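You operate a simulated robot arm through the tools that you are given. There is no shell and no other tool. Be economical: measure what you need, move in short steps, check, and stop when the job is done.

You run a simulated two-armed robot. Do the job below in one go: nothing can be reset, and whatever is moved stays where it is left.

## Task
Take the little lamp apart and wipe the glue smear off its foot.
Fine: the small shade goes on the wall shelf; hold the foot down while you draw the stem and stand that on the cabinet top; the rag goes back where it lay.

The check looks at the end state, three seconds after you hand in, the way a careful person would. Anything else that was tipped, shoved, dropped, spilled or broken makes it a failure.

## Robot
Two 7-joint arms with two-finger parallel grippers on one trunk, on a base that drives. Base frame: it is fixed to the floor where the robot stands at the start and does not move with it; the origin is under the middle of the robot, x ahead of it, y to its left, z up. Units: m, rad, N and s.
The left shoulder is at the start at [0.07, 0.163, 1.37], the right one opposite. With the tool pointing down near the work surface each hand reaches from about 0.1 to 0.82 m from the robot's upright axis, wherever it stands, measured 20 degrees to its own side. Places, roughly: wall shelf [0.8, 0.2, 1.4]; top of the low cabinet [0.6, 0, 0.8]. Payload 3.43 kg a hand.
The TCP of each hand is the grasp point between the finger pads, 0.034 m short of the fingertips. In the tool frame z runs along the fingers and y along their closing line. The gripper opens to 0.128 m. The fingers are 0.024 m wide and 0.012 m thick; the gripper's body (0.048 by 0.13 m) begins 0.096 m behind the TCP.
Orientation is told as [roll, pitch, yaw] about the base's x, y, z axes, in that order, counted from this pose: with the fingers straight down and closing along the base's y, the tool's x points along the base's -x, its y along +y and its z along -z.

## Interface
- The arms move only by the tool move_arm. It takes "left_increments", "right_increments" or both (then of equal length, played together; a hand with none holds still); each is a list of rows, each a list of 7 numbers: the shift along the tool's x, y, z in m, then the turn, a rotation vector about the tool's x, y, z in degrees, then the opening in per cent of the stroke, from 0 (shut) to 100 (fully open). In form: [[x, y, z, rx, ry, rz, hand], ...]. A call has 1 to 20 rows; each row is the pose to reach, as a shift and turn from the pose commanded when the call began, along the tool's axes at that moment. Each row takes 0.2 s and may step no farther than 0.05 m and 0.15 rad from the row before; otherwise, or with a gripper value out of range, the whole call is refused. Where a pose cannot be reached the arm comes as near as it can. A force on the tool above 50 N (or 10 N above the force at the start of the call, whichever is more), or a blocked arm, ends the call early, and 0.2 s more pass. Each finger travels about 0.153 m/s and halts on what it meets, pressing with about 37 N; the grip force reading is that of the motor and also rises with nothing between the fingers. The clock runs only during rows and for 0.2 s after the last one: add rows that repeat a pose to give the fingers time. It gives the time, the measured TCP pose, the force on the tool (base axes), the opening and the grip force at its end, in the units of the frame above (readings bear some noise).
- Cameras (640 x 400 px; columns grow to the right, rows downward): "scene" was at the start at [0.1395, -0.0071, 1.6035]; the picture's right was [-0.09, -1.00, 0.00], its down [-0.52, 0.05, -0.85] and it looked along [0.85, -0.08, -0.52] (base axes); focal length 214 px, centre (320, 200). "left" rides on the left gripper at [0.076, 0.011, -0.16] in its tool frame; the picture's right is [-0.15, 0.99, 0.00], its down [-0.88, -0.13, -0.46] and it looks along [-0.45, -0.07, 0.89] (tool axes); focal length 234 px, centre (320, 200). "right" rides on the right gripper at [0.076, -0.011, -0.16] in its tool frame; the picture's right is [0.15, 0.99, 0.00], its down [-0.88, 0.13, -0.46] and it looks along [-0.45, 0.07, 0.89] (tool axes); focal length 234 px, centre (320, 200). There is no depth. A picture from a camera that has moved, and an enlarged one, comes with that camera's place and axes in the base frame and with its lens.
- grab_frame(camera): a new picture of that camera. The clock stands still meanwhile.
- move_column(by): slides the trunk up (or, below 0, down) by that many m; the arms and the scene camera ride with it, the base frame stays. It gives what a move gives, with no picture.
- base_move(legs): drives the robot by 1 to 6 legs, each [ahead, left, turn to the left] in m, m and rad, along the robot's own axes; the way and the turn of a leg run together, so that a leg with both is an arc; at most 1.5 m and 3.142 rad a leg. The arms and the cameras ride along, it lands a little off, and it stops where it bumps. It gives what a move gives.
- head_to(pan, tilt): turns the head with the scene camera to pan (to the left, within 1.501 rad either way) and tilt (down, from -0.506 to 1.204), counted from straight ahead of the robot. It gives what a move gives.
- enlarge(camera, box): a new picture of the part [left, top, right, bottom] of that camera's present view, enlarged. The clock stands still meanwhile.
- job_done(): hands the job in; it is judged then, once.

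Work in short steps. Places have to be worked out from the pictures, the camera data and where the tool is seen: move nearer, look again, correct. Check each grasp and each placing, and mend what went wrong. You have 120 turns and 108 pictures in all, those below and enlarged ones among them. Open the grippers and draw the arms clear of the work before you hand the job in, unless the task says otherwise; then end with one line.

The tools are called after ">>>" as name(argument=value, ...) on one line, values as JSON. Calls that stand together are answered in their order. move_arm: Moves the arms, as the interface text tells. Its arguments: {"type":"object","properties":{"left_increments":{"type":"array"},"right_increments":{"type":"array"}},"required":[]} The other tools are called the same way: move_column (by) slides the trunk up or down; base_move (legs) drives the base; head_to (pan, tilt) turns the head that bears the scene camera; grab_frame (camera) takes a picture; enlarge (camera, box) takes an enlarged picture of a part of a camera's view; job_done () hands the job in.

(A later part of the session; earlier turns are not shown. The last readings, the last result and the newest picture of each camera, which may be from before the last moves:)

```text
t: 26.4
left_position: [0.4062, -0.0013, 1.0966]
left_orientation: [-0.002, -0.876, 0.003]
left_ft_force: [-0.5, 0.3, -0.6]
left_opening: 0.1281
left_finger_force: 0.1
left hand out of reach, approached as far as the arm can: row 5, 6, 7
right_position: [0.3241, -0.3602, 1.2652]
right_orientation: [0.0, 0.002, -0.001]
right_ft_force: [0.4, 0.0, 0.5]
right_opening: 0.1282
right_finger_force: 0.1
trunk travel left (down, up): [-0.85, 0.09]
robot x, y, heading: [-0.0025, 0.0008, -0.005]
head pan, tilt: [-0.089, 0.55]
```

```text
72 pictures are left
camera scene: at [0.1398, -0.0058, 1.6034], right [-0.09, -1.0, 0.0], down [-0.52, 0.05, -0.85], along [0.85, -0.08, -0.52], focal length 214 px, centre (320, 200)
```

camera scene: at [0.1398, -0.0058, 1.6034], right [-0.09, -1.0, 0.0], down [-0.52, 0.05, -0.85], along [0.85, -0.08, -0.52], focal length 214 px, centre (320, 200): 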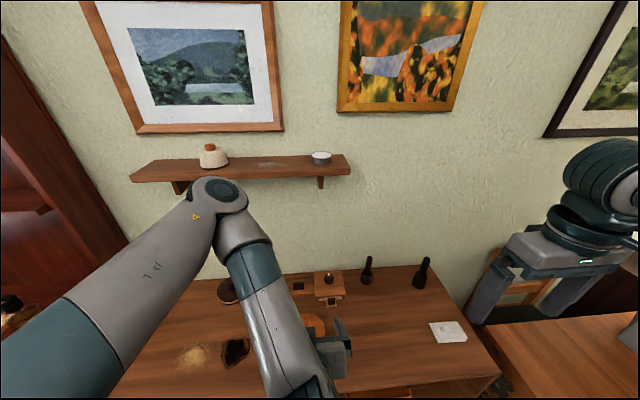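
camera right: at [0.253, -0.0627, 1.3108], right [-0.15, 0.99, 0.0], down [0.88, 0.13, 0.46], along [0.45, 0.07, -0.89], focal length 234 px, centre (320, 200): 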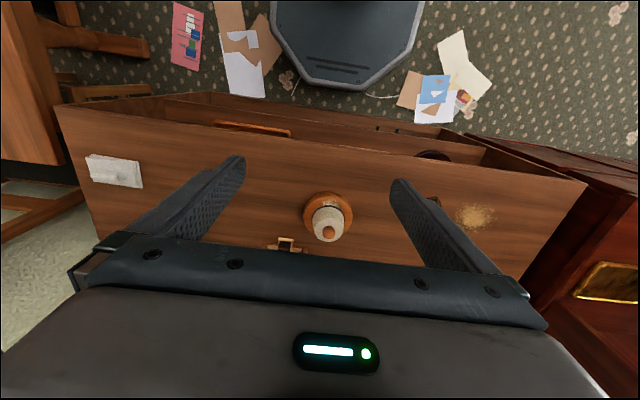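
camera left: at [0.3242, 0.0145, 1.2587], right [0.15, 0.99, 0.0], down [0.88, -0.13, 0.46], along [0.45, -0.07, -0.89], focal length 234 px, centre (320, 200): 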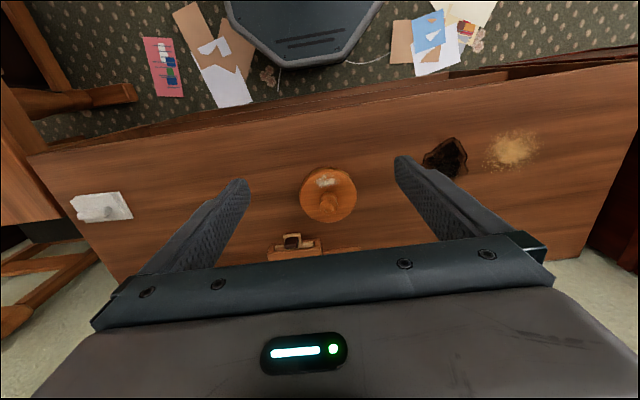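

That pose is folded at the limit. I will come from the front-left instead: undo the tilt while shifting left, then yaw, then tilt again.

>>> move_arm(left_increments=[[0, 0.02, 0, 0, 8.33, 0, 100], [0, 0.045, 0, 0, 16.67, 0, 100], [0, 0.07, 0, 0, 25, 0, 100], [0, 0.095, 0, 0, 33.33, 0, 100], [0, 0.12, 0, 0, 41.67, 0, 100], [0, 0.14, 0, 0, 50, 0, 100], [0, 0.15, 0, 0, 50, 0, 100]])

>>> move_arm(left_increments=[[-0.006, 0, 0, 0, 0, 7.5, 100], [-0.012, 0, 0, 0, 0, 15, 100], [-0.018, 0, 0, 0, 0, 22.5, 100], [-0.024, 0, 0, 0, 0, 30, 100], [-0.03, 0, 0, 0, 0, 37.5, 100], [-0.036, 0, 0, 0, 0, 45, 100], [-0.042, 0, 0, 0, 0, 52.5, 100], [-0.05, 0, 0, 0, 0, 60, 100], [-0.05, 0, 0, 0, 0, 60, 100]])

>>> move_arm(left_increments=[[0, 0, 0, 0, -8.33, 0, 100], [0, 0, 0, 0, -16.67, 0, 100], [0, 0, 0, 0, -25, 0, 100], [0, 0, 0, 0, -33.33, 0, 100], [0, 0, 0, 0, -41.67, 0, 100], [0, 0, 0, 0, -50, 0, 100], [0, 0, 0, 0, -50, 0, 100]])

>>> grab_frame(camera="left")

>>> grab_frame(camera="scene")

```text
t: 28.0
left_position: [0.4056, 0.1496, 1.0957]
left_orientation: [0.0, 0.002, -0.002]
left_ft_force: [-0.7, -0.2, -1.2]
left_opening: 0.1278
left_finger_force: 0.0
left hand out of reach, approached as far as the arm can: row 1, 2, 3
right_position: [0.325, -0.3606, 1.2645]
right_orientation: [0.0, 0.002, 0.002]
right_ft_force: [-1.2, 0.7, 1.0]
right_opening: 0.1278
right_finger_force: 0.1
trunk travel left (down, up): [-0.85, 0.09]
robot x, y, heading: [-0.0021, 0.0001, 0.002]
head pan, tilt: [-0.089, 0.55]
```

```text
t: 30.0
left_position: [0.455, 0.1472, 1.097]
left_orientation: [0.0, -0.001, -1.048]
left_ft_force: [-0.3, -0.1, 1.1]
left_opening: 0.1279
left_finger_force: 0.0
right_position: [0.3254, -0.3604, 1.2645]
right_orientation: [0.003, 0.002, 0.001]
right_ft_force: [-0.6, 1.2, 0.3]
right_opening: 0.1282
right_finger_force: 0.1
trunk travel left (down, up): [-0.85, 0.09]
robot x, y, heading: [-0.0017, -0.0005, 0.001]
head pan, tilt: [-0.089, 0.55]
```

```text
t: 31.6
left_position: [0.4569, 0.147, 1.0975]
left_orientation: [0.003, -0.875, -1.046]
left_ft_force: [-0.1, 0.5, 1.3]
left_opening: 0.128
left_finger_force: 0.0
right_position: [0.3262, -0.3618, 1.2647]
right_orientation: [0.002, 0.001, 0.0]
right_ft_force: [0.2, 0.2, 0.1]
right_opening: 0.128
right_finger_force: 0.1
trunk travel left (down, up): [-0.85, 0.09]
robot x, y, heading: [-0.0016, 0.0004, 0.002]
head pan, tilt: [-0.089, 0.55]
```

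```text
71 pictures are left
camera left: at [0.38, 0.3008, 1.141], right [0.9, 0.41, 0.11], down [-0.01, -0.25, 0.97], along [0.43, -0.87, -0.23], focal length 234 px, centre (320, 200)
```

left: 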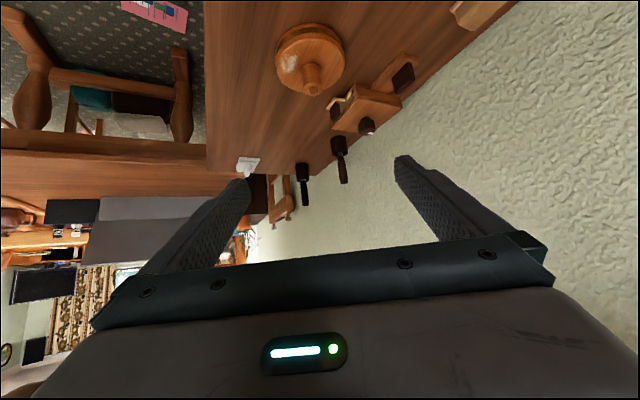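

```text
70 pictures are left
camera scene: at [0.14, -0.0076, 1.6034], right [-0.09, -1.0, 0.0], down [-0.52, 0.05, -0.85], along [0.85, -0.07, -0.52], focal length 214 px, centre (320, 200)
```

scene: 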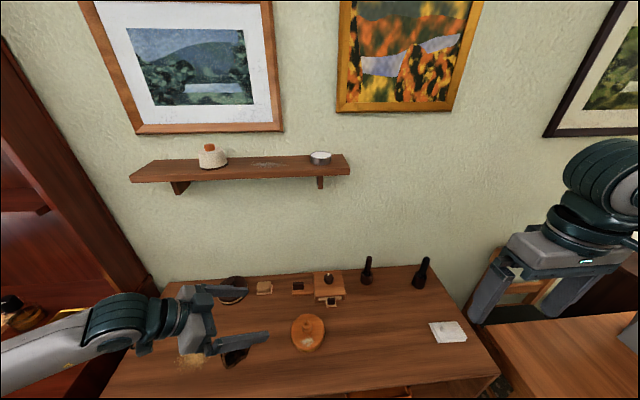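

Good reach this way. I go to a pre-grasp point 12 cm back along the approach line and check the alignment.

>>> move_arm(left_increments=[[0.021, -0.0015, 0.033, 0, 0, 0, 100], [0.042, -0.003, 0.066, 0, 0, 0, 100], [0.062, -0.0045, 0.099, 0, 0, 0, 100], [0.083, -0.006, 0.132, 0, 0, 0, 100], [0.104, -0.0076, 0.1646, 0, 0, 0, 100], [0.104, -0.0076, 0.1646, 0, 0, 0, 100]])

>>> grab_frame(camera="left")

>>> enlarge(camera="scene", box=[200, 270, 360, 390])

```text
t: 33.0
left_position: [0.4775, 0.0924, 0.9102]
left_orientation: [0.002, -0.873, -1.048]
left_ft_force: [0.2, 0.3, -0.3]
left_opening: 0.128
left_finger_force: 0.0
right_position: [0.3252, -0.3615, 1.2653]
right_orientation: [0.001, 0.001, 0.0]
right_ft_force: [0.0, -0.5, -0.5]
right_opening: 0.1281
right_finger_force: 0.1
trunk travel left (down, up): [-0.85, 0.09]
robot x, y, heading: [0.0031, 0.0, 0.001]
head pan, tilt: [-0.089, 0.55]
```

```text
69 pictures are left
camera left: at [0.4018, 0.2459, 0.9552], right [0.9, 0.41, 0.11], down [-0.01, -0.25, 0.97], along [0.43, -0.87, -0.23], focal length 234 px, centre (320, 200)
```

left: 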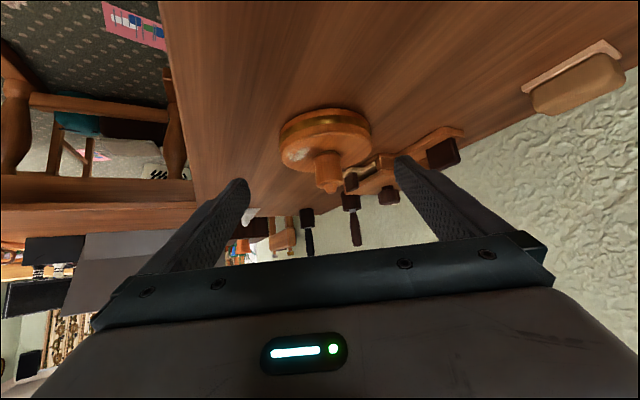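

```text
3.33 times, centred on (280, 330) of scene
camera zoom: at [0.139, -0.007, 1.6035], right [-0.09, -1.0, 0.0], down [-0.52, 0.05, -0.85], along [0.85, -0.08, -0.52], focal length 715 px, centre (453, -233)
```

zoom: 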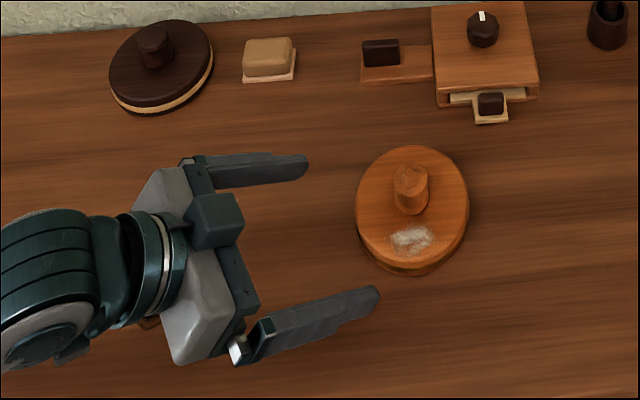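

I enlarge the left view to check lateral centring of the foot between the fingers.

>>> enlarge(camera="left", box=[240, 90, 420, 210])

```text
3.33 times, centred on (330, 150) of left
camera zoom: at [0.4018, 0.2459, 0.9552], right [0.9, 0.41, 0.11], down [-0.01, -0.25, 0.97], along [0.43, -0.87, -0.23], focal length 781 px, centre (287, 367)
```

zoom: 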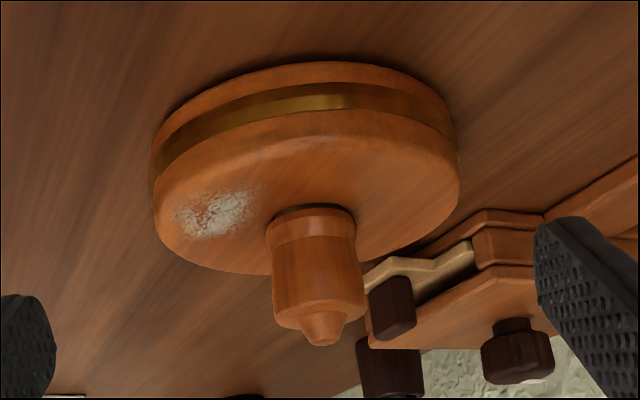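

The foot sits about 4–5 mm off to the +y side of the finger midline. I correct this while advancing 6 cm, and look again.

>>> move_arm(left_increments=[[0, 0.004, 0.02, 0, 0, 0, 100], [0, 0.004, 0.04, 0, 0, 0, 100], [0, 0.004, 0.06, 0, 0, 0, 100], [0, 0.004, 0.06, 0, 0, 0, 100]])

>>> enlarge(camera="left", box=[220, 80, 420, 210])

>>> enlarge(camera="scene", box=[230, 280, 360, 380])

```text
t: 34.0
left_position: [0.506, 0.0548, 0.8719]
left_orientation: [0.003, -0.873, -1.045]
left_ft_force: [-0.7, -0.3, -0.2]
left_opening: 0.1279
left_finger_force: 0.1
right_position: [0.3264, -0.3614, 1.2652]
right_orientation: [0.0, 0.0, 0.001]
right_ft_force: [-0.7, -0.3, 0.0]
right_opening: 0.128
right_finger_force: 0.1
trunk travel left (down, up): [-0.85, 0.09]
robot x, y, heading: [-0.0007, 0.002, -0.001]
head pan, tilt: [-0.089, 0.55]
```

```text
3.08 times, centred on (320, 145) of left
camera zoom: at [0.4292, 0.2079, 0.917], right [0.9, 0.41, 0.11], down [-0.01, -0.25, 0.97], along [0.43, -0.87, -0.23], focal length 720 px, centre (320, 369)
```

zoom: 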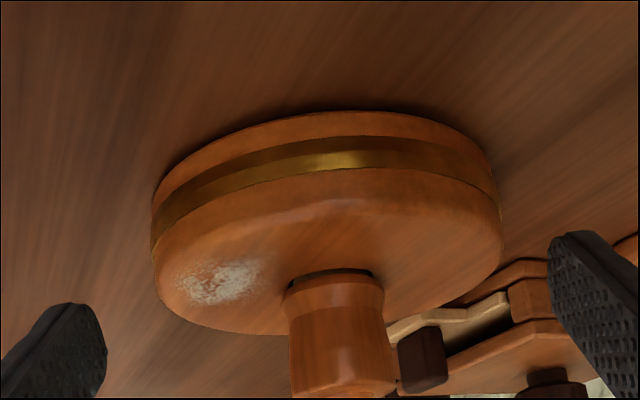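

```text
4.00 times, centred on (295, 330) of scene
camera zoom: at [0.1393, -0.007, 1.6035], right [-0.09, -1.0, 0.0], down [-0.52, 0.05, -0.85], along [0.85, -0.08, -0.52], focal length 858 px, centre (420, -320)
```

zoom: 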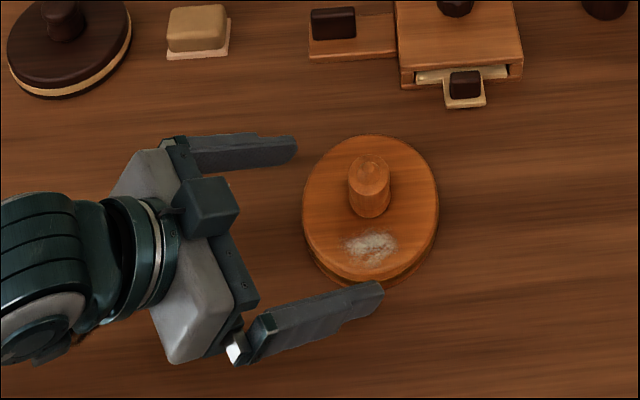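

Now centred (foot mid 327 px, finger mid 328 px). I advance the last 5.4 cm in small steps.

>>> move_arm(left_increments=[[0, 0, 0.02, 0, 0, 0, 100], [0, 0, 0.035, 0, 0, 0, 100], [0, 0, 0.045, 0, 0, 0, 100], [0, 0, 0.054, 0, 0, 0, 100], [0, 0, 0.054, 0, 0, 0, 100]])

>>> grab_frame(camera="left")

>>> enlarge(camera="scene", box=[230, 280, 360, 380])

```text
t: 35.2
left_position: [0.5275, 0.0193, 0.8379]
left_orientation: [0.0, -0.873, -1.047]
left_ft_force: [0.8, -0.9, -0.5]
left_opening: 0.128
left_finger_force: 0.1
right_position: [0.3253, -0.3612, 1.2652]
right_orientation: [0.0, 0.002, -0.001]
right_ft_force: [-0.3, 0.4, 0.0]
right_opening: 0.1281
right_finger_force: 0.1
trunk travel left (down, up): [-0.85, 0.09]
robot x, y, heading: [0.0022, 0.0007, -0.0]
head pan, tilt: [-0.089, 0.55]
```

```text
64 pictures are left
camera left: at [0.4498, 0.1724, 0.8824], right [0.9, 0.41, 0.11], down [0.0, -0.25, 0.97], along [0.43, -0.87, -0.23], focal length 234 px, centre (320, 200)
```

left: 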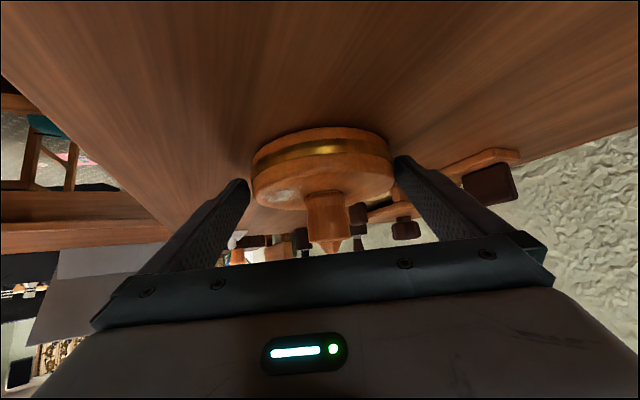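

```text
4.00 times, centred on (295, 330) of scene
camera zoom: at [0.1392, -0.007, 1.6035], right [-0.09, -1.0, 0.0], down [-0.52, 0.05, -0.85], along [0.85, -0.08, -0.52], focal length 858 px, centre (420, -320)
```

zoom: 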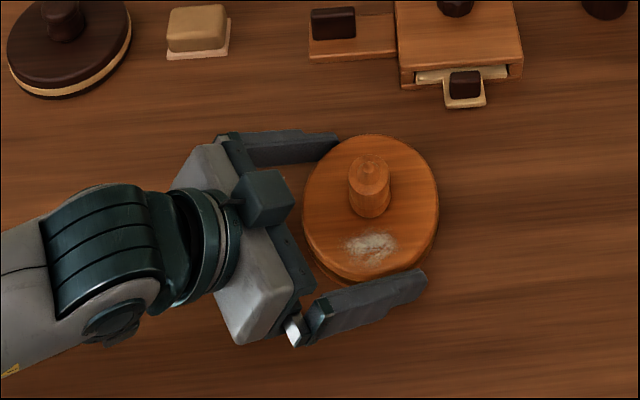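

The fingers straddle the foot just past its diameter. I slide 7 mm further in level and close on the rim.

>>> move_arm(left_increments=[[-0.0045, 0, 0.0054, 0, 0, 0, 100], [-0.0045, 0, 0.0054, 0, 0, 0, 95], [-0.0045, 0, 0.0054, 0, 0, 0, 90], [-0.0045, 0, 0.0054, 0, 0, 0, 86], [-0.0045, 0, 0.0054, 0, 0, 0, 86]])

>>> enlarge(camera="scene", box=[230, 280, 360, 380])

>>> grab_frame(camera="left")

```text
t: 36.4
left_position: [0.5299, 0.0132, 0.8387]
left_orientation: [0.001, -0.874, -1.047]
left_ft_force: [0.8, 1.8, 1.4]
left_opening: 0.1146
left_finger_force: 36.5
right_position: [0.3246, -0.3614, 1.265]
right_orientation: [0.0, 0.0, 0.001]
right_ft_force: [-0.9, -0.2, 0.6]
right_opening: 0.128
right_finger_force: 0.1
trunk travel left (down, up): [-0.85, 0.09]
robot x, y, heading: [-0.0004, 0.0025, 0.002]
head pan, tilt: [-0.089, 0.55]
```

```text
4.00 times, centred on (295, 330) of scene
camera zoom: at [0.1394, -0.007, 1.6035], right [-0.09, -1.0, 0.0], down [-0.52, 0.05, -0.85], along [0.85, -0.08, -0.52], focal length 858 px, centre (420, -320)
```

zoom: 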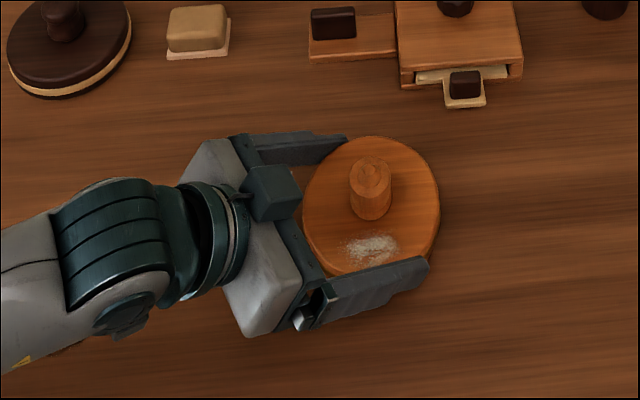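

```text
61 pictures are left
camera left: at [0.4533, 0.1667, 0.8826], right [0.9, 0.41, 0.11], down [0.0, -0.25, 0.97], along [0.43, -0.87, -0.23], focal length 234 px, centre (320, 200)
```

left: 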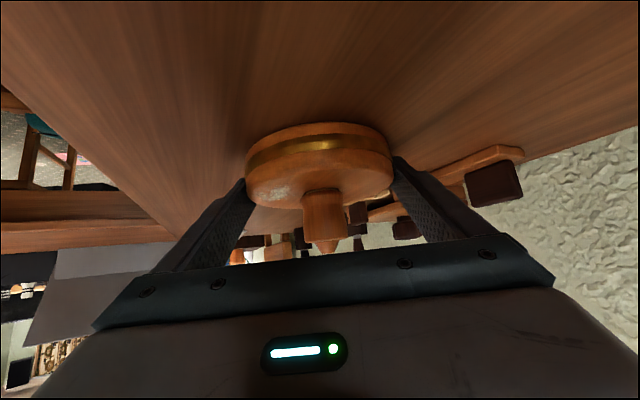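

The foot is held firmly (rim 115 mm, 37 N). I bring the right hand over the stem, yawed 90° so its closing line runs along x, clear of the left palm.

>>> move_arm(right_increments=[[-0.018, 0.03, 0.0, 0, 0, -7.5, 100], [-0.036, 0.06, 0.0, 0, 0, -15, 100], [-0.054, 0.09, 0.0, 0, 0, -22.5, 100], [-0.072, 0.12, 0.01, 0, 0, -30, 90], [-0.09, 0.15, 0.02, 0, 0, -37.5, 80], [-0.108, 0.18, 0.03, 0, 0, -45, 70], [-0.126, 0.21, 0.045, 0, 0, -52.5, 60], [-0.144, 0.24, 0.06, 0, 0, -60, 50], [-0.162, 0.27, 0.075, 0, 0, -67.5, 45], [-0.18, 0.3, 0.09, 0, 0, -75, 45], [-0.198, 0.33, 0.105, 0, 0, -82.5, 45], [-0.213, 0.36, 0.125, 0, 0, -90, 45], [-0.213, 0.36, 0.145, 0, 0, -90, 45]])

>>> grab_frame(camera="right")

>>> grab_frame(camera="scene")

```text
t: 39.2
left_position: [0.5309, 0.0135, 0.8377]
left_orientation: [0.002, -0.875, -1.047]
left_ft_force: [-4.2, 2.0, 6.7]
left_opening: 0.1148
left_finger_force: 36.8
right_position: [0.521, -0.0409, 1.1532]
right_orientation: [-0.104, 0.02, 1.475]
right_ft_force: [0.3, 0.1, -0.9]
right_opening: 0.0575
right_finger_force: 0.0
right hand out of reach, approached as far as the arm can: row 11, 12, 13
trunk travel left (down, up): [-0.85, 0.09]
robot x, y, heading: [-0.0008, -0.0002, 0.002]
head pan, tilt: [-0.089, 0.55]
```

```text
60 pictures are left
camera right: at [0.5094, -0.1132, 1.3136], right [-0.99, -0.05, -0.1], down [-0.09, 0.9, 0.42], along [0.07, 0.43, -0.9], focal length 234 px, centre (320, 200)
```

right: 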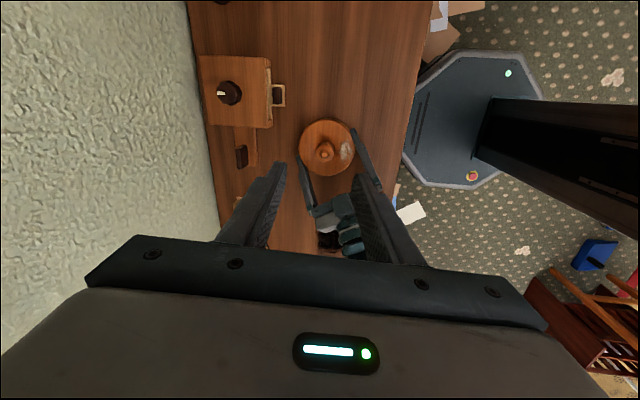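

```text
59 pictures are left
camera scene: at [0.1395, -0.0063, 1.6034], right [-0.09, -1.0, 0.0], down [-0.52, 0.05, -0.85], along [0.85, -0.08, -0.52], focal length 214 px, centre (320, 200)
```

scene: 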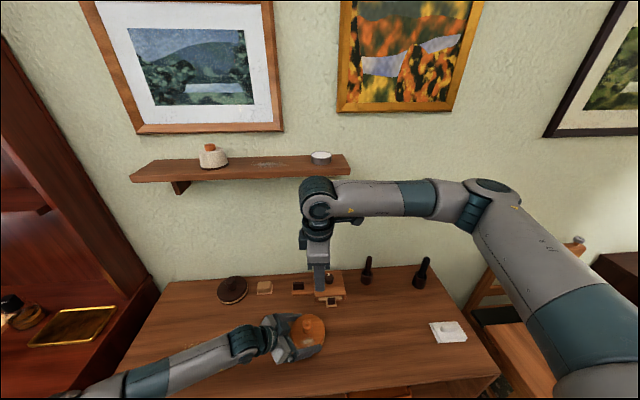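

The yaw runs into a joint limit. I check from this overhead view how near the left palm comes to the stem before choosing another yaw.

>>> enlarge(camera="right", box=[260, 100, 420, 260])

```text
2.50 times, centred on (340, 180) of right
camera zoom: at [0.5094, -0.1132, 1.3136], right [-0.99, -0.05, -0.1], down [-0.09, 0.9, 0.42], along [0.07, 0.43, -0.9], focal length 585 px, centre (270, 250)
```

zoom: 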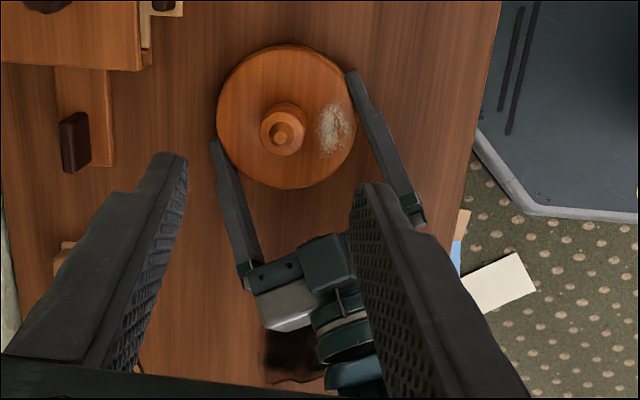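

The left palm's box is about 7 cm from the stem axis, so a yaw of 40° is enough. I turn the right hand back by 50° above the stem.

>>> move_arm(right_increments=[[0, 0, 0, 0, 0, 8.33, 45], [0, 0, 0, 0, 0, 16.67, 45], [0, 0, 0, 0, 0, 25, 45], [0, 0, 0, 0, 0, 33.33, 45], [0, 0, 0, 0, 0, 41.67, 45], [0, 0, 0, 0, 0, 50, 45], [0, 0, 0, 0, 0, 50, 45]])

>>> grab_frame(camera="right")

```text
t: 40.8
left_position: [0.5303, 0.0129, 0.8383]
left_orientation: [0.002, -0.873, -1.048]
left_ft_force: [1.2, 1.5, 1.3]
left_opening: 0.1145
left_finger_force: 36.9
right_position: [0.5198, -0.0423, 1.1542]
right_orientation: [-0.083, -0.067, 0.603]
right_ft_force: [0.0, 0.1, 0.9]
right_opening: 0.0575
right_finger_force: 0.2
trunk travel left (down, up): [-0.85, 0.09]
robot x, y, heading: [-0.0043, -0.0024, 0.001]
head pan, tilt: [-0.089, 0.55]
```

```text
57 pictures are left
camera right: at [0.4494, -0.0901, 1.3071], right [-0.68, 0.73, -0.09], down [0.6, 0.62, 0.5], along [0.42, 0.28, -0.86], focal length 234 px, centre (320, 200)
```

right: 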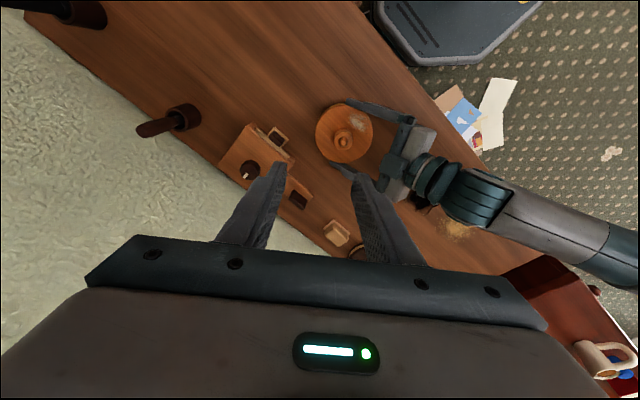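

Still at a limit, probably a poor elbow posture. I back off to a comfortable point at yaw 0 and will approach again from there.

>>> move_arm(right_increments=[[0.03, -0.008, 0, 0, 0, 8, 45], [0.061, -0.017, 0, 0, 0, 16, 45], [0.092, -0.025, 0, 0, 0, 24, 45], [0.122, -0.033, 0, 0, 0, 32, 45], [0.1526, -0.0417, 0, 0, 0, 40, 45], [0.1526, -0.0417, 0, 0, 0, 40, 45]])

>>> grab_frame(camera="scene")

```text
t: 42.2
left_position: [0.5299, 0.0121, 0.8374]
left_orientation: [-0.003, -0.873, -1.047]
left_ft_force: [-0.6, -1.2, 0.7]
left_opening: 0.1151
left_finger_force: 36.9
right_position: [0.4185, -0.1623, 1.1475]
right_orientation: [-0.021, -0.106, -0.098]
right_ft_force: [-0.2, 0.4, 0.4]
right_opening: 0.0576
right_finger_force: 0.0
trunk travel left (down, up): [-0.85, 0.09]
robot x, y, heading: [0.0015, -0.0031, -0.001]
head pan, tilt: [-0.089, 0.55]
```

```text
56 pictures are left
camera scene: at [0.1397, -0.0063, 1.6035], right [-0.09, -1.0, 0.0], down [-0.52, 0.05, -0.85], along [0.85, -0.08, -0.52], focal length 214 px, centre (320, 200)
```

scene: 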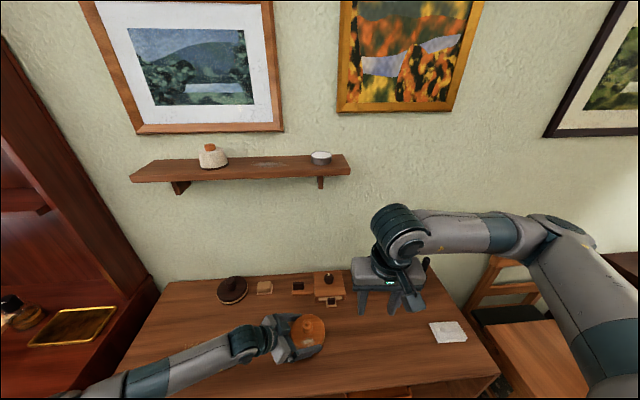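

The command base simply carried the earlier shortfall. I now straighten the hand and move it to (0.538, −0.001, 1.01) above the stem.

>>> move_arm(right_increments=[[-0.011, 0.022, 0.019, -0.15, 0.75, -0.7, 45], [-0.022, 0.044, 0.037, -0.3, 1.5, -1.4, 45], [-0.033, 0.066, 0.056, -0.45, 2.3, -2.1, 45], [-0.044, 0.088, 0.075, -0.6, 3.0, -2.8, 45], [-0.055, 0.11, 0.093, -0.75, 3.8, -3.5, 45], [-0.066, 0.131, 0.112, -0.9, 4.5, -4.2, 45], [-0.077, 0.153, 0.13, -1.05, 5.3, -4.9, 45], [-0.088, 0.175, 0.145, -1.2, 6.0, -5.6, 45], [-0.088, 0.175, 0.145, -1.2, 6.0, -5.6, 45]])

>>> grab_frame(camera="right")

```text
t: 44.2
left_position: [0.5302, 0.0134, 0.8389]
left_orientation: [0.001, -0.873, -1.048]
left_ft_force: [-0.9, 0.3, 0.6]
left_opening: 0.1146
left_finger_force: 37.3
right_position: [0.5368, -0.001, 1.0083]
right_orientation: [-0.004, 0.002, 0.001]
right_ft_force: [-0.7, -0.3, -0.1]
right_opening: 0.0576
right_finger_force: 0.1
trunk travel left (down, up): [-0.85, 0.09]
robot x, y, heading: [0.0028, 0.0026, -0.001]
head pan, tilt: [-0.089, 0.55]
```

```text
55 pictures are left
camera right: at [0.4628, -0.0124, 1.1673], right [-0.15, 0.99, 0.0], down [0.88, 0.13, 0.45], along [0.45, 0.06, -0.89], focal length 234 px, centre (320, 200)
```

right: 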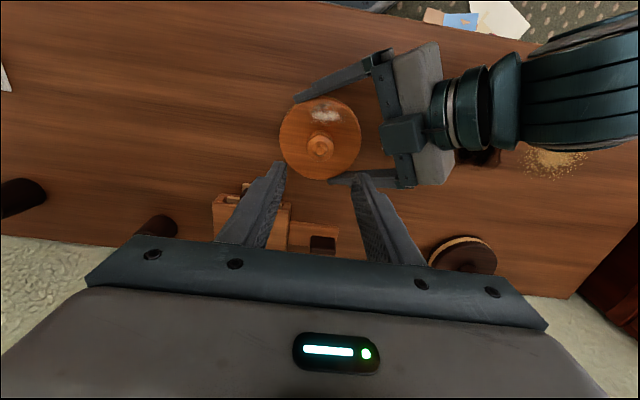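

The right hand is aligned over the stem. I yaw it −25°, which swings its body away from the left hand's box, and lower to z≈0.93 for a look.

>>> move_arm(right_increments=[[0, 0, 0.02, 0, 0, 8.33, 45], [0, 0, 0.04, 0, 0, 16.67, 45], [0, 0, 0.06, 0, 0, 25, 45], [0, 0, 0.08, 0, 0, 25, 45], [0, 0, 0.08, 0, 0, 25, 45]])

>>> grab_frame(camera="right")

>>> enlarge(camera="scene", box=[230, 230, 370, 370])

```text
t: 45.4
left_position: [0.5313, 0.0136, 0.8369]
left_orientation: [-0.001, -0.871, -1.048]
left_ft_force: [0.9, 1.3, 0.6]
left_opening: 0.1145
left_finger_force: 37.2
right_position: [0.5373, -0.0005, 0.9279]
right_orientation: [-0.004, 0.0, -0.436]
right_ft_force: [0.5, 0.3, 0.0]
right_opening: 0.0579
right_finger_force: 0.2
trunk travel left (down, up): [-0.85, 0.09]
robot x, y, heading: [-0.0002, -0.0007, -0.001]
head pan, tilt: [-0.089, 0.55]
```

```text
54 pictures are left
camera right: at [0.4659, 0.021, 1.0868], right [0.28, 0.96, 0.0], down [0.85, -0.25, 0.46], along [0.44, -0.13, -0.89], focal length 234 px, centre (320, 200)
```

right: 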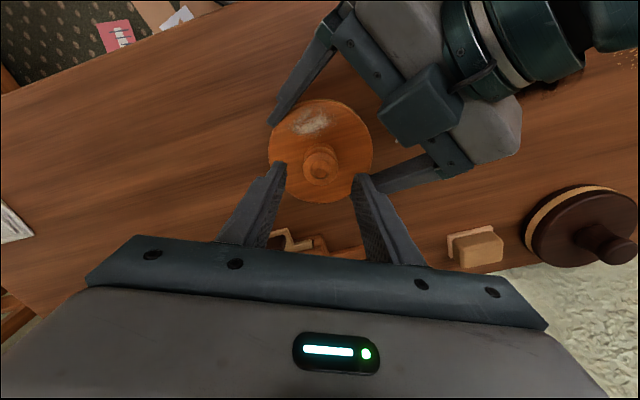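

```text
2.86 times, centred on (300, 300) of scene
camera zoom: at [0.1395, -0.0069, 1.6035], right [-0.09, -1.0, 0.0], down [-0.52, 0.05, -0.85], along [0.85, -0.08, -0.52], focal length 613 px, centre (377, -86)
```

zoom: 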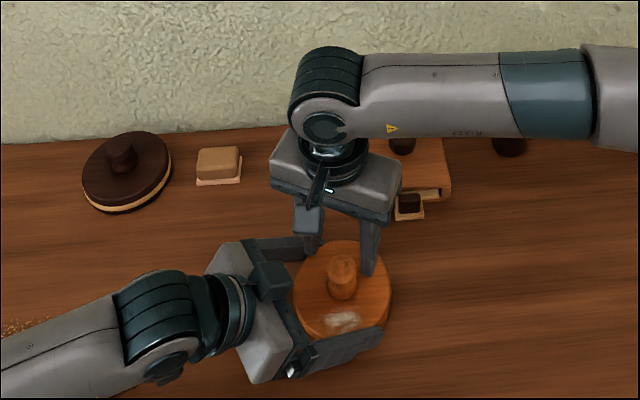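

Clearances look fine. I narrow the fingers a bit and descend to z≈0.882 around the stem.

>>> move_arm(right_increments=[[0, 0, 0.01, 0, 0, 0, 39], [0, 0, 0.022, 0, 0, 0, 39], [0, 0, 0.034, 0, 0, 0, 39], [0, 0, 0.046, 0, 0, 0, 39], [0, 0, 0.046, 0, 0, 0, 39]])

>>> enlarge(camera="right", box=[230, 90, 430, 220])

>>> enlarge(camera="scene", box=[240, 260, 360, 370])

```text
t: 46.6
left_position: [0.5302, 0.0133, 0.8381]
left_orientation: [-0.002, -0.872, -1.048]
left_ft_force: [1.0, 0.1, 1.8]
left_opening: 0.1147
left_finger_force: 36.8
right_position: [0.5378, -0.0017, 0.8827]
right_orientation: [-0.005, 0.001, -0.436]
right_ft_force: [-0.2, 0.2, -0.4]
right_opening: 0.0499
right_finger_force: 0.1
trunk travel left (down, up): [-0.85, 0.09]
robot x, y, heading: [0.0021, -0.0037, -0.002]
head pan, tilt: [-0.089, 0.55]
```

```text
3.08 times, centred on (330, 155) of right
camera zoom: at [0.4653, 0.0202, 1.0404], right [0.28, 0.96, 0.0], down [0.85, -0.25, 0.46], along [0.44, -0.13, -0.89], focal length 720 px, centre (289, 338)
```

zoom: 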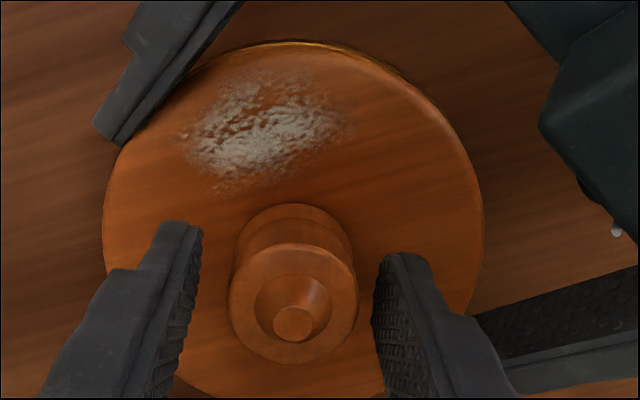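

```text
3.64 times, centred on (300, 315) of scene
camera zoom: at [0.1395, -0.0069, 1.6035], right [-0.09, -1.0, 0.0], down [-0.52, 0.05, -0.85], along [0.85, -0.08, -0.52], focal length 780 px, centre (393, -218)
```

zoom: 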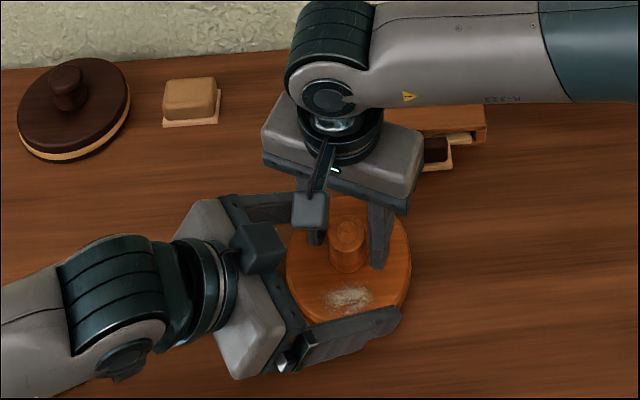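

The stem is well centred between the right fingers. I close, then draw up slowly while the left keeps its grip on the foot.

>>> move_arm(right_increments=[[0, 0.001, 0.005, 0, 0, 0, 39], [0, 0.001, 0.005, 0, 0, 0, 22], [0, 0.001, 0.005, 0, 0, 0, 12], [0, 0.001, 0.005, 0, 0, 0, 12]])

>>> move_arm(right_increments=[[0, 0, -0.002, 0, 0, 0, 12], [0, 0, -0.004, 0, 0, 0, 12], [0, 0, -0.006, 0, 0, 0, 12], [0, 0, -0.008, 0, 0, 0, 12], [0, 0, -0.01, 0, 0, 0, 12]])

>>> enlarge(camera="scene", box=[240, 260, 360, 370])

```text
t: 47.6
left_position: [0.5289, 0.013, 0.8383]
left_orientation: [0.0, -0.875, -1.046]
left_ft_force: [0.2, -0.3, 0.7]
left_opening: 0.1144
left_finger_force: 37.3
right_position: [0.5376, -0.0017, 0.8758]
right_orientation: [-0.003, 0.001, -0.436]
right_ft_force: [0.5, 0.0, 0.2]
right_opening: 0.0326
right_finger_force: 37.0
trunk travel left (down, up): [-0.85, 0.09]
robot x, y, heading: [0.0001, -0.0009, -0.0]
head pan, tilt: [-0.089, 0.55]
```

```text
t: 48.8
left_position: [0.5293, 0.0126, 0.8376]
left_orientation: [-0.001, -0.872, -1.048]
left_ft_force: [-0.6, -0.7, -0.6]
left_opening: 0.1147
left_finger_force: 37.0
right_position: [0.5373, -0.0012, 0.8886]
right_orientation: [-0.003, -0.001, -0.434]
right_ft_force: [-0.5, 0.5, 0.1]
right_opening: 0.033
right_finger_force: 36.9
trunk travel left (down, up): [-0.85, 0.09]
robot x, y, heading: [0.0035, -0.0011, 0.003]
head pan, tilt: [-0.089, 0.55]
```

```text
3.64 times, centred on (300, 315) of scene
camera zoom: at [0.1394, -0.0072, 1.6035], right [-0.09, -1.0, 0.0], down [-0.52, 0.05, -0.85], along [0.85, -0.08, -0.52], focal length 780 px, centre (393, -218)
```

zoom: 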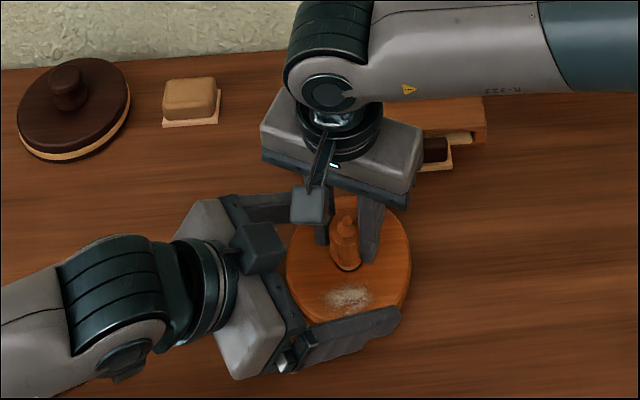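

No pull force remains and the stem seems to be rising. I lift 6 cm more and look.

>>> move_arm(right_increments=[[0, 0, -0.01, 0, 0, 0, 12], [0, 0, -0.025, 0, 0, 0, 12], [0, 0, -0.045, 0, 0, 0, 12], [0, 0, -0.07, 0, 0, 0, 12], [0, 0, -0.1, 0, 0, 0, 12]])

>>> enlarge(camera="scene", box=[240, 240, 360, 360])

>>> grab_frame(camera="left")

```text
t: 50.0
left_position: [0.5303, 0.0132, 0.8382]
left_orientation: [0.001, -0.87, -1.048]
left_ft_force: [-2.0, -0.4, 1.3]
left_opening: 0.1143
left_finger_force: 37.7
right_position: [0.5367, 0.0002, 0.9873]
right_orientation: [-0.003, -0.002, -0.434]
right_ft_force: [0.0, -0.4, -0.6]
right_opening: 0.0329
right_finger_force: 37.1
trunk travel left (down, up): [-0.85, 0.09]
robot x, y, heading: [0.0029, -0.0042, -0.001]
head pan, tilt: [-0.089, 0.55]
```

```text
3.33 times, centred on (300, 300) of scene
camera zoom: at [0.1392, -0.007, 1.6034], right [-0.09, -1.0, 0.0], down [-0.52, 0.05, -0.85], along [0.85, -0.08, -0.52], focal length 715 px, centre (387, -133)
```

zoom: 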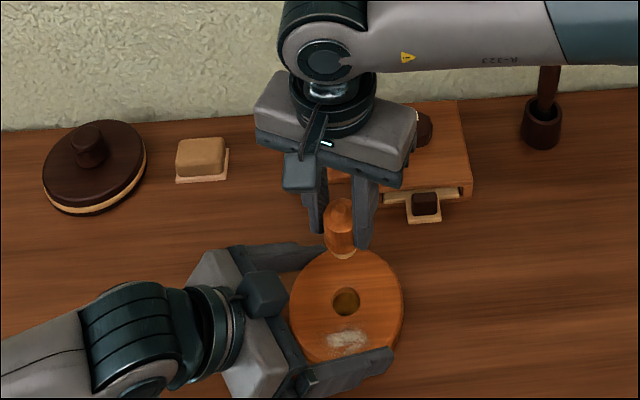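

```text
48 pictures are left
camera left: at [0.4533, 0.1667, 0.8826], right [0.9, 0.41, 0.11], down [0.0, -0.25, 0.97], along [0.43, -0.87, -0.23], focal length 234 px, centre (320, 200)
```

left: 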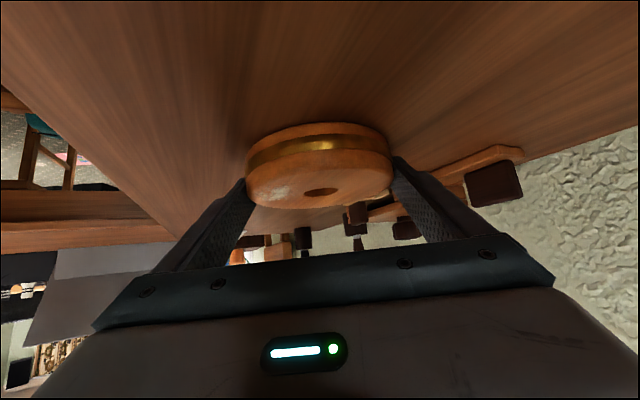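

The stem is out; the foot shows its hole and stays held. I carry the stem to a clear spot at (0.53, −0.20), turning the hand back to yaw 0.

>>> move_arm(right_increments=[[-0.013, -0.031, 0, 0, 0, -4, 12], [-0.026, -0.061, 0, 0, 0, -8, 12], [-0.039, -0.092, 0, 0, 0, -12.5, 12], [-0.052, -0.123, 0, 0, 0, -17, 12], [-0.065, -0.153, 0, 0, 0, -21, 12], [-0.078, -0.184, 0, 0, 0, -25, 12], [-0.078, -0.184, 0.04, 0, 0, -25, 12], [-0.078, -0.184, 0.075, 0, 0, -25, 12], [-0.078, -0.184, 0.075, 0, 0, -25, 12]])

>>> grab_frame(camera="scene")

>>> enlarge(camera="scene", box=[310, 240, 430, 350])

```text
t: 52.0
left_position: [0.5298, 0.0138, 0.8376]
left_orientation: [0.0, -0.872, -1.047]
left_ft_force: [-1.8, -0.9, 0.2]
left_opening: 0.1145
left_finger_force: 37.1
right_position: [0.5325, -0.2007, 0.9123]
right_orientation: [-0.005, 0.004, 0.001]
right_ft_force: [0.7, 0.6, -0.6]
right_opening: 0.0327
right_finger_force: 37.1
trunk travel left (down, up): [-0.85, 0.09]
robot x, y, heading: [0.0012, -0.0013, -0.002]
head pan, tilt: [-0.089, 0.55]
```

```text
47 pictures are left
camera scene: at [0.1394, -0.007, 1.6035], right [-0.09, -1.0, 0.0], down [-0.52, 0.05, -0.85], along [0.85, -0.08, -0.52], focal length 214 px, centre (320, 200)
```

scene: 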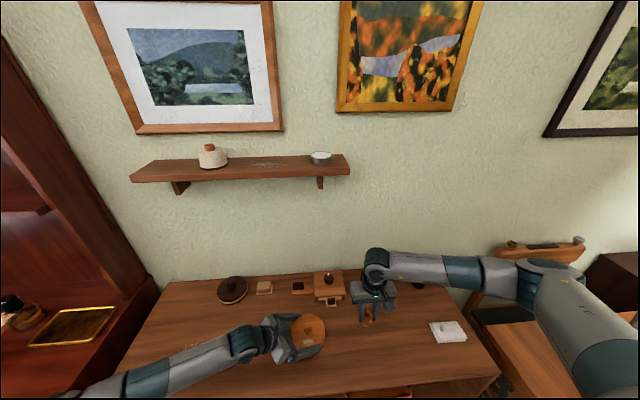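

```text
3.64 times, centred on (370, 295) of scene
camera zoom: at [0.1394, -0.007, 1.6035], right [-0.09, -1.0, 0.0], down [-0.52, 0.05, -0.85], along [0.85, -0.08, -0.52], focal length 780 px, centre (138, -146)
```

zoom: 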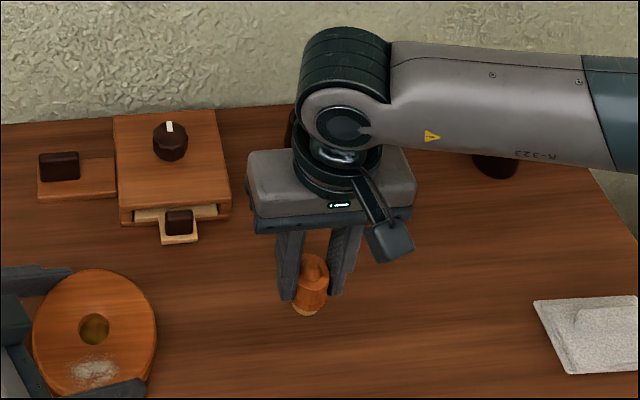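

The stem's bottom shows about 5–6 cm below the TCP. I lower it 4 cm in small steps and read the force.

>>> move_arm(right_increments=[[0, 0, 0.015, 0, 0, 0, 12], [0, 0, 0.03, 0, 0, 0, 12], [0, 0, 0.036, 0, 0, 0, 12], [0, 0, 0.04, 0, 0, 0, 12], [0, 0, 0.043, 0, 0, 0, 12]])

>>> enlarge(camera="scene", box=[330, 270, 410, 350])

```text
t: 53.2
left_position: [0.5299, 0.0127, 0.8375]
left_orientation: [-0.001, -0.872, -1.047]
left_ft_force: [-0.5, 0.5, 0.3]
left_opening: 0.1147
left_finger_force: 36.7
right_position: [0.5308, -0.2012, 0.8696]
right_orientation: [-0.004, 0.003, 0.002]
right_ft_force: [-0.7, -0.1, -1.3]
right_opening: 0.0325
right_finger_force: 36.6
trunk travel left (down, up): [-0.85, 0.09]
robot x, y, heading: [0.0022, -0.0032, 0.002]
head pan, tilt: [-0.089, 0.55]
```

```text
5.00 times, centred on (370, 310) of scene
camera zoom: at [0.1394, -0.0072, 1.6035], right [-0.09, -1.0, 0.0], down [-0.52, 0.05, -0.85], along [0.85, -0.08, -0.52], focal length 1072 px, centre (70, -350)
```

zoom: 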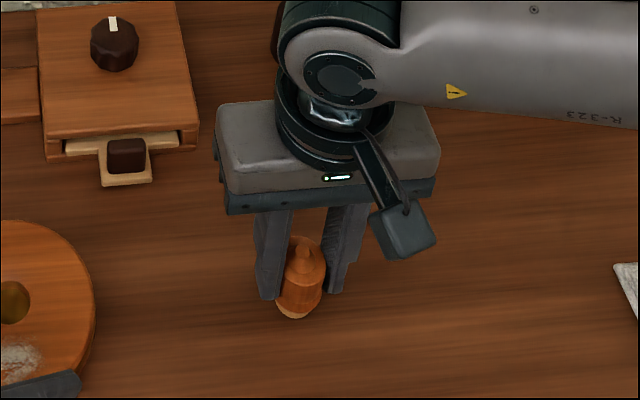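

Still in the air. I keep feeling down.

>>> move_arm(right_increments=[[0, 0, 0.003, 0, 0, 0, 12], [0, 0, 0.006, 0, 0, 0, 12], [0, 0, 0.008, 0, 0, 0, 12]])

```text
t: 54.0
left_position: [0.5308, 0.0125, 0.8376]
left_orientation: [0.001, -0.873, -1.048]
left_ft_force: [-1.1, -0.1, 0.0]
left_opening: 0.1144
left_finger_force: 37.1
right_position: [0.5307, -0.2015, 0.8631]
right_orientation: [-0.005, 0.002, 0.003]
right_ft_force: [-0.3, -0.2, -0.2]
right_opening: 0.0327
right_finger_force: 37.4
trunk travel left (down, up): [-0.85, 0.09]
robot x, y, heading: [0.0017, 0.0044, -0.005]
head pan, tilt: [-0.089, 0.55]
```

>>> move_arm(right_increments=[[0, 0, 0.003, 0, 0, 0, 12], [0, 0, 0.006, 0, 0, 0, 12], [0, 0, 0.006, 0, 0, 0, 12]])

>>> enlarge(camera="scene", box=[330, 270, 410, 350])

```text
t: 54.8
left_position: [0.5299, 0.013, 0.8385]
left_orientation: [0.003, -0.874, -1.048]
left_ft_force: [-0.6, 0.9, -0.1]
left_opening: 0.1147
left_finger_force: 37.2
right_position: [0.5316, -0.2011, 0.8581]
right_orientation: [-0.003, -0.001, 0.002]
right_ft_force: [-1.2, -2.2, 15.1]
right_opening: 0.0328
right_finger_force: 37.2
trunk travel left (down, up): [-0.85, 0.09]
robot x, y, heading: [-0.0006, -0.0031, -0.004]
head pan, tilt: [-0.089, 0.55]
```

```text
5.00 times, centred on (370, 310) of scene
camera zoom: at [0.1381, -0.0069, 1.6038], right [-0.09, -1.0, 0.0], down [-0.52, 0.05, -0.85], along [0.85, -0.08, -0.52], focal length 1072 px, centre (70, -350)
```

zoom: 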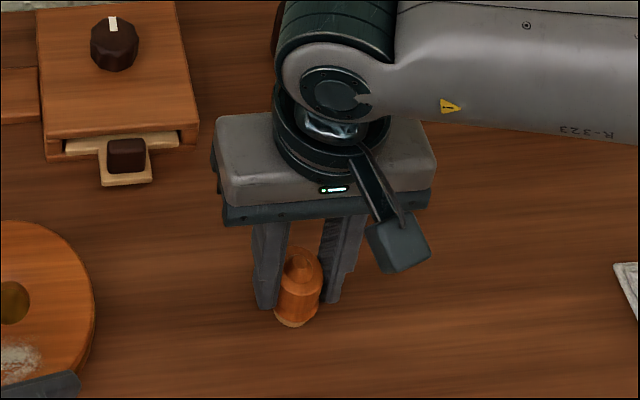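

It touched down with 15 N. I ease off 2.5 mm, open and rise straight up.

>>> move_arm(right_increments=[[0, 0, -0.0025, 0, 0, 0, 12], [0, 0, -0.0025, 0, 0, 0, 26], [0, 0, -0.0025, 0, 0, 0, 35], [0, 0, -0.0025, 0, 0, 0, 42], [0, 0, -0.02, 0, 0, 0, 42], [0, 0, -0.06, 0, 0, 0, 42], [0, 0, -0.11, 0, 0, 0, 42], [0, 0, -0.15, 0, 0, 0, 42]])

>>> enlarge(camera="scene", box=[320, 250, 420, 350])

>>> grab_frame(camera="right")

```text
t: 56.6
left_position: [0.5295, 0.013, 0.8385]
left_orientation: [-0.001, -0.873, -1.049]
left_ft_force: [-0.2, 1.5, 1.3]
left_opening: 0.1144
left_finger_force: 37.1
right_position: [0.5299, -0.2016, 1.0076]
right_orientation: [-0.006, 0.002, 0.002]
right_ft_force: [0.6, -0.6, -0.1]
right_opening: 0.0536
right_finger_force: 0.0
trunk travel left (down, up): [-0.85, 0.09]
robot x, y, heading: [0.0005, 0.0015, -0.002]
head pan, tilt: [-0.089, 0.55]
```

```text
4.00 times, centred on (370, 300) of scene
camera zoom: at [0.1392, -0.0068, 1.6034], right [-0.09, -1.0, 0.0], down [-0.52, 0.05, -0.85], along [0.85, -0.08, -0.52], focal length 858 px, centre (120, -200)
```

zoom: 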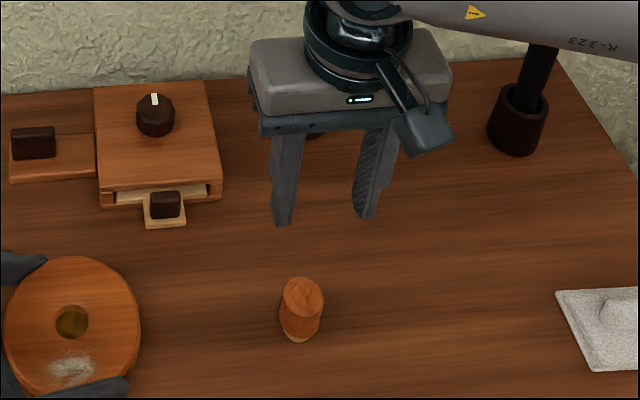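

```text
42 pictures are left
camera right: at [0.456, -0.212, 1.1656], right [-0.15, 0.99, 0.0], down [0.88, 0.13, 0.45], along [0.45, 0.06, -0.89], focal length 234 px, centre (320, 200)
```

right: 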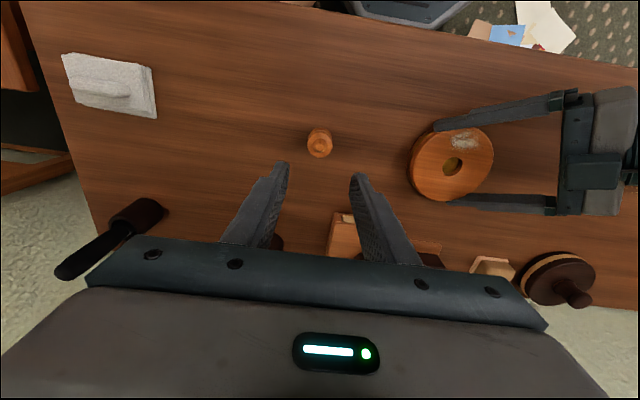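

The stem stands upright. I move the right hand above the rag to examine its ridge.

>>> move_arm(right_increments=[[0.004, -0.036, 0, 0, 0, 0, 80], [0.008, -0.072, 0, 0, 0, 0, 80], [0.012, -0.108, 0, 0, 0, 0, 80], [0.016, -0.144, 0, 0, 0, 0, 80], [0.02, -0.18, 0, 0, 0, 0, 80], [0.024, -0.216, 0, 0, 0, 0, 80], [0.028, -0.252, 0, 0, 0, 0, 80], [0.033, -0.288, 0, 0, 0, 0, 80], [0.033, -0.288, 0, 0, 0, 0, 80]])

>>> grab_frame(camera="right")

>>> enlarge(camera="right", box=[240, 80, 400, 200])

```text
t: 58.6
left_position: [0.5307, 0.0123, 0.8378]
left_orientation: [0.0, -0.875, -1.047]
left_ft_force: [-0.8, -1.4, 0.5]
left_opening: 0.1144
left_finger_force: 37.2
right_position: [0.4983, -0.4887, 1.0079]
right_orientation: [-0.006, 0.002, 0.002]
right_ft_force: [0.5, 0.1, 0.2]
right_opening: 0.1026
right_finger_force: 0.0
trunk travel left (down, up): [-0.85, 0.09]
robot x, y, heading: [0.0006, -0.0025, 0.0]
head pan, tilt: [-0.089, 0.55]
```

```text
41 pictures are left
camera right: at [0.4237, -0.4999, 1.1666], right [-0.15, 0.99, 0.0], down [0.88, 0.13, 0.45], along [0.45, 0.06, -0.89], focal length 234 px, centre (320, 200)
```

right: 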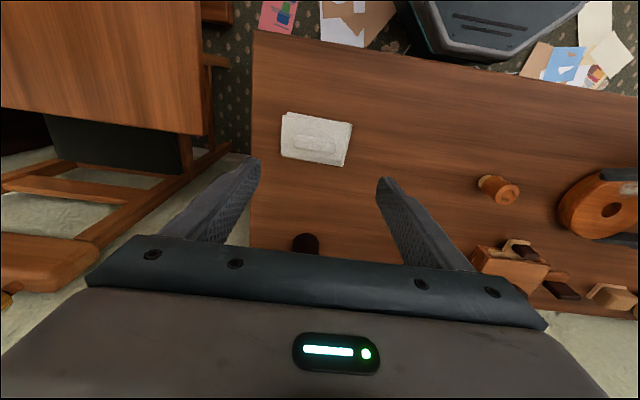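

```text
3.33 times, centred on (320, 140) of right
camera zoom: at [0.4237, -0.4999, 1.1666], right [-0.15, 0.99, 0.0], down [0.88, 0.13, 0.45], along [0.45, 0.06, -0.89], focal length 781 px, centre (320, 400)
```

zoom: 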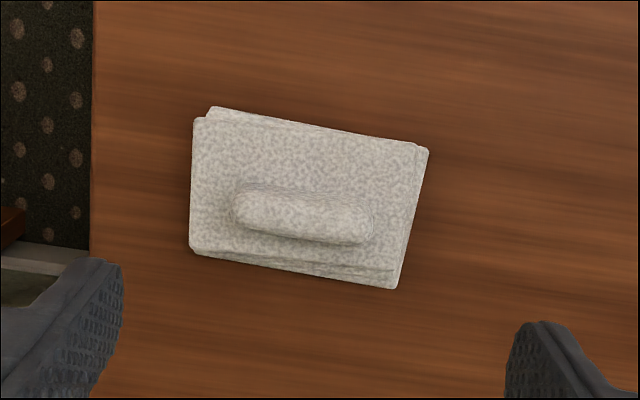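

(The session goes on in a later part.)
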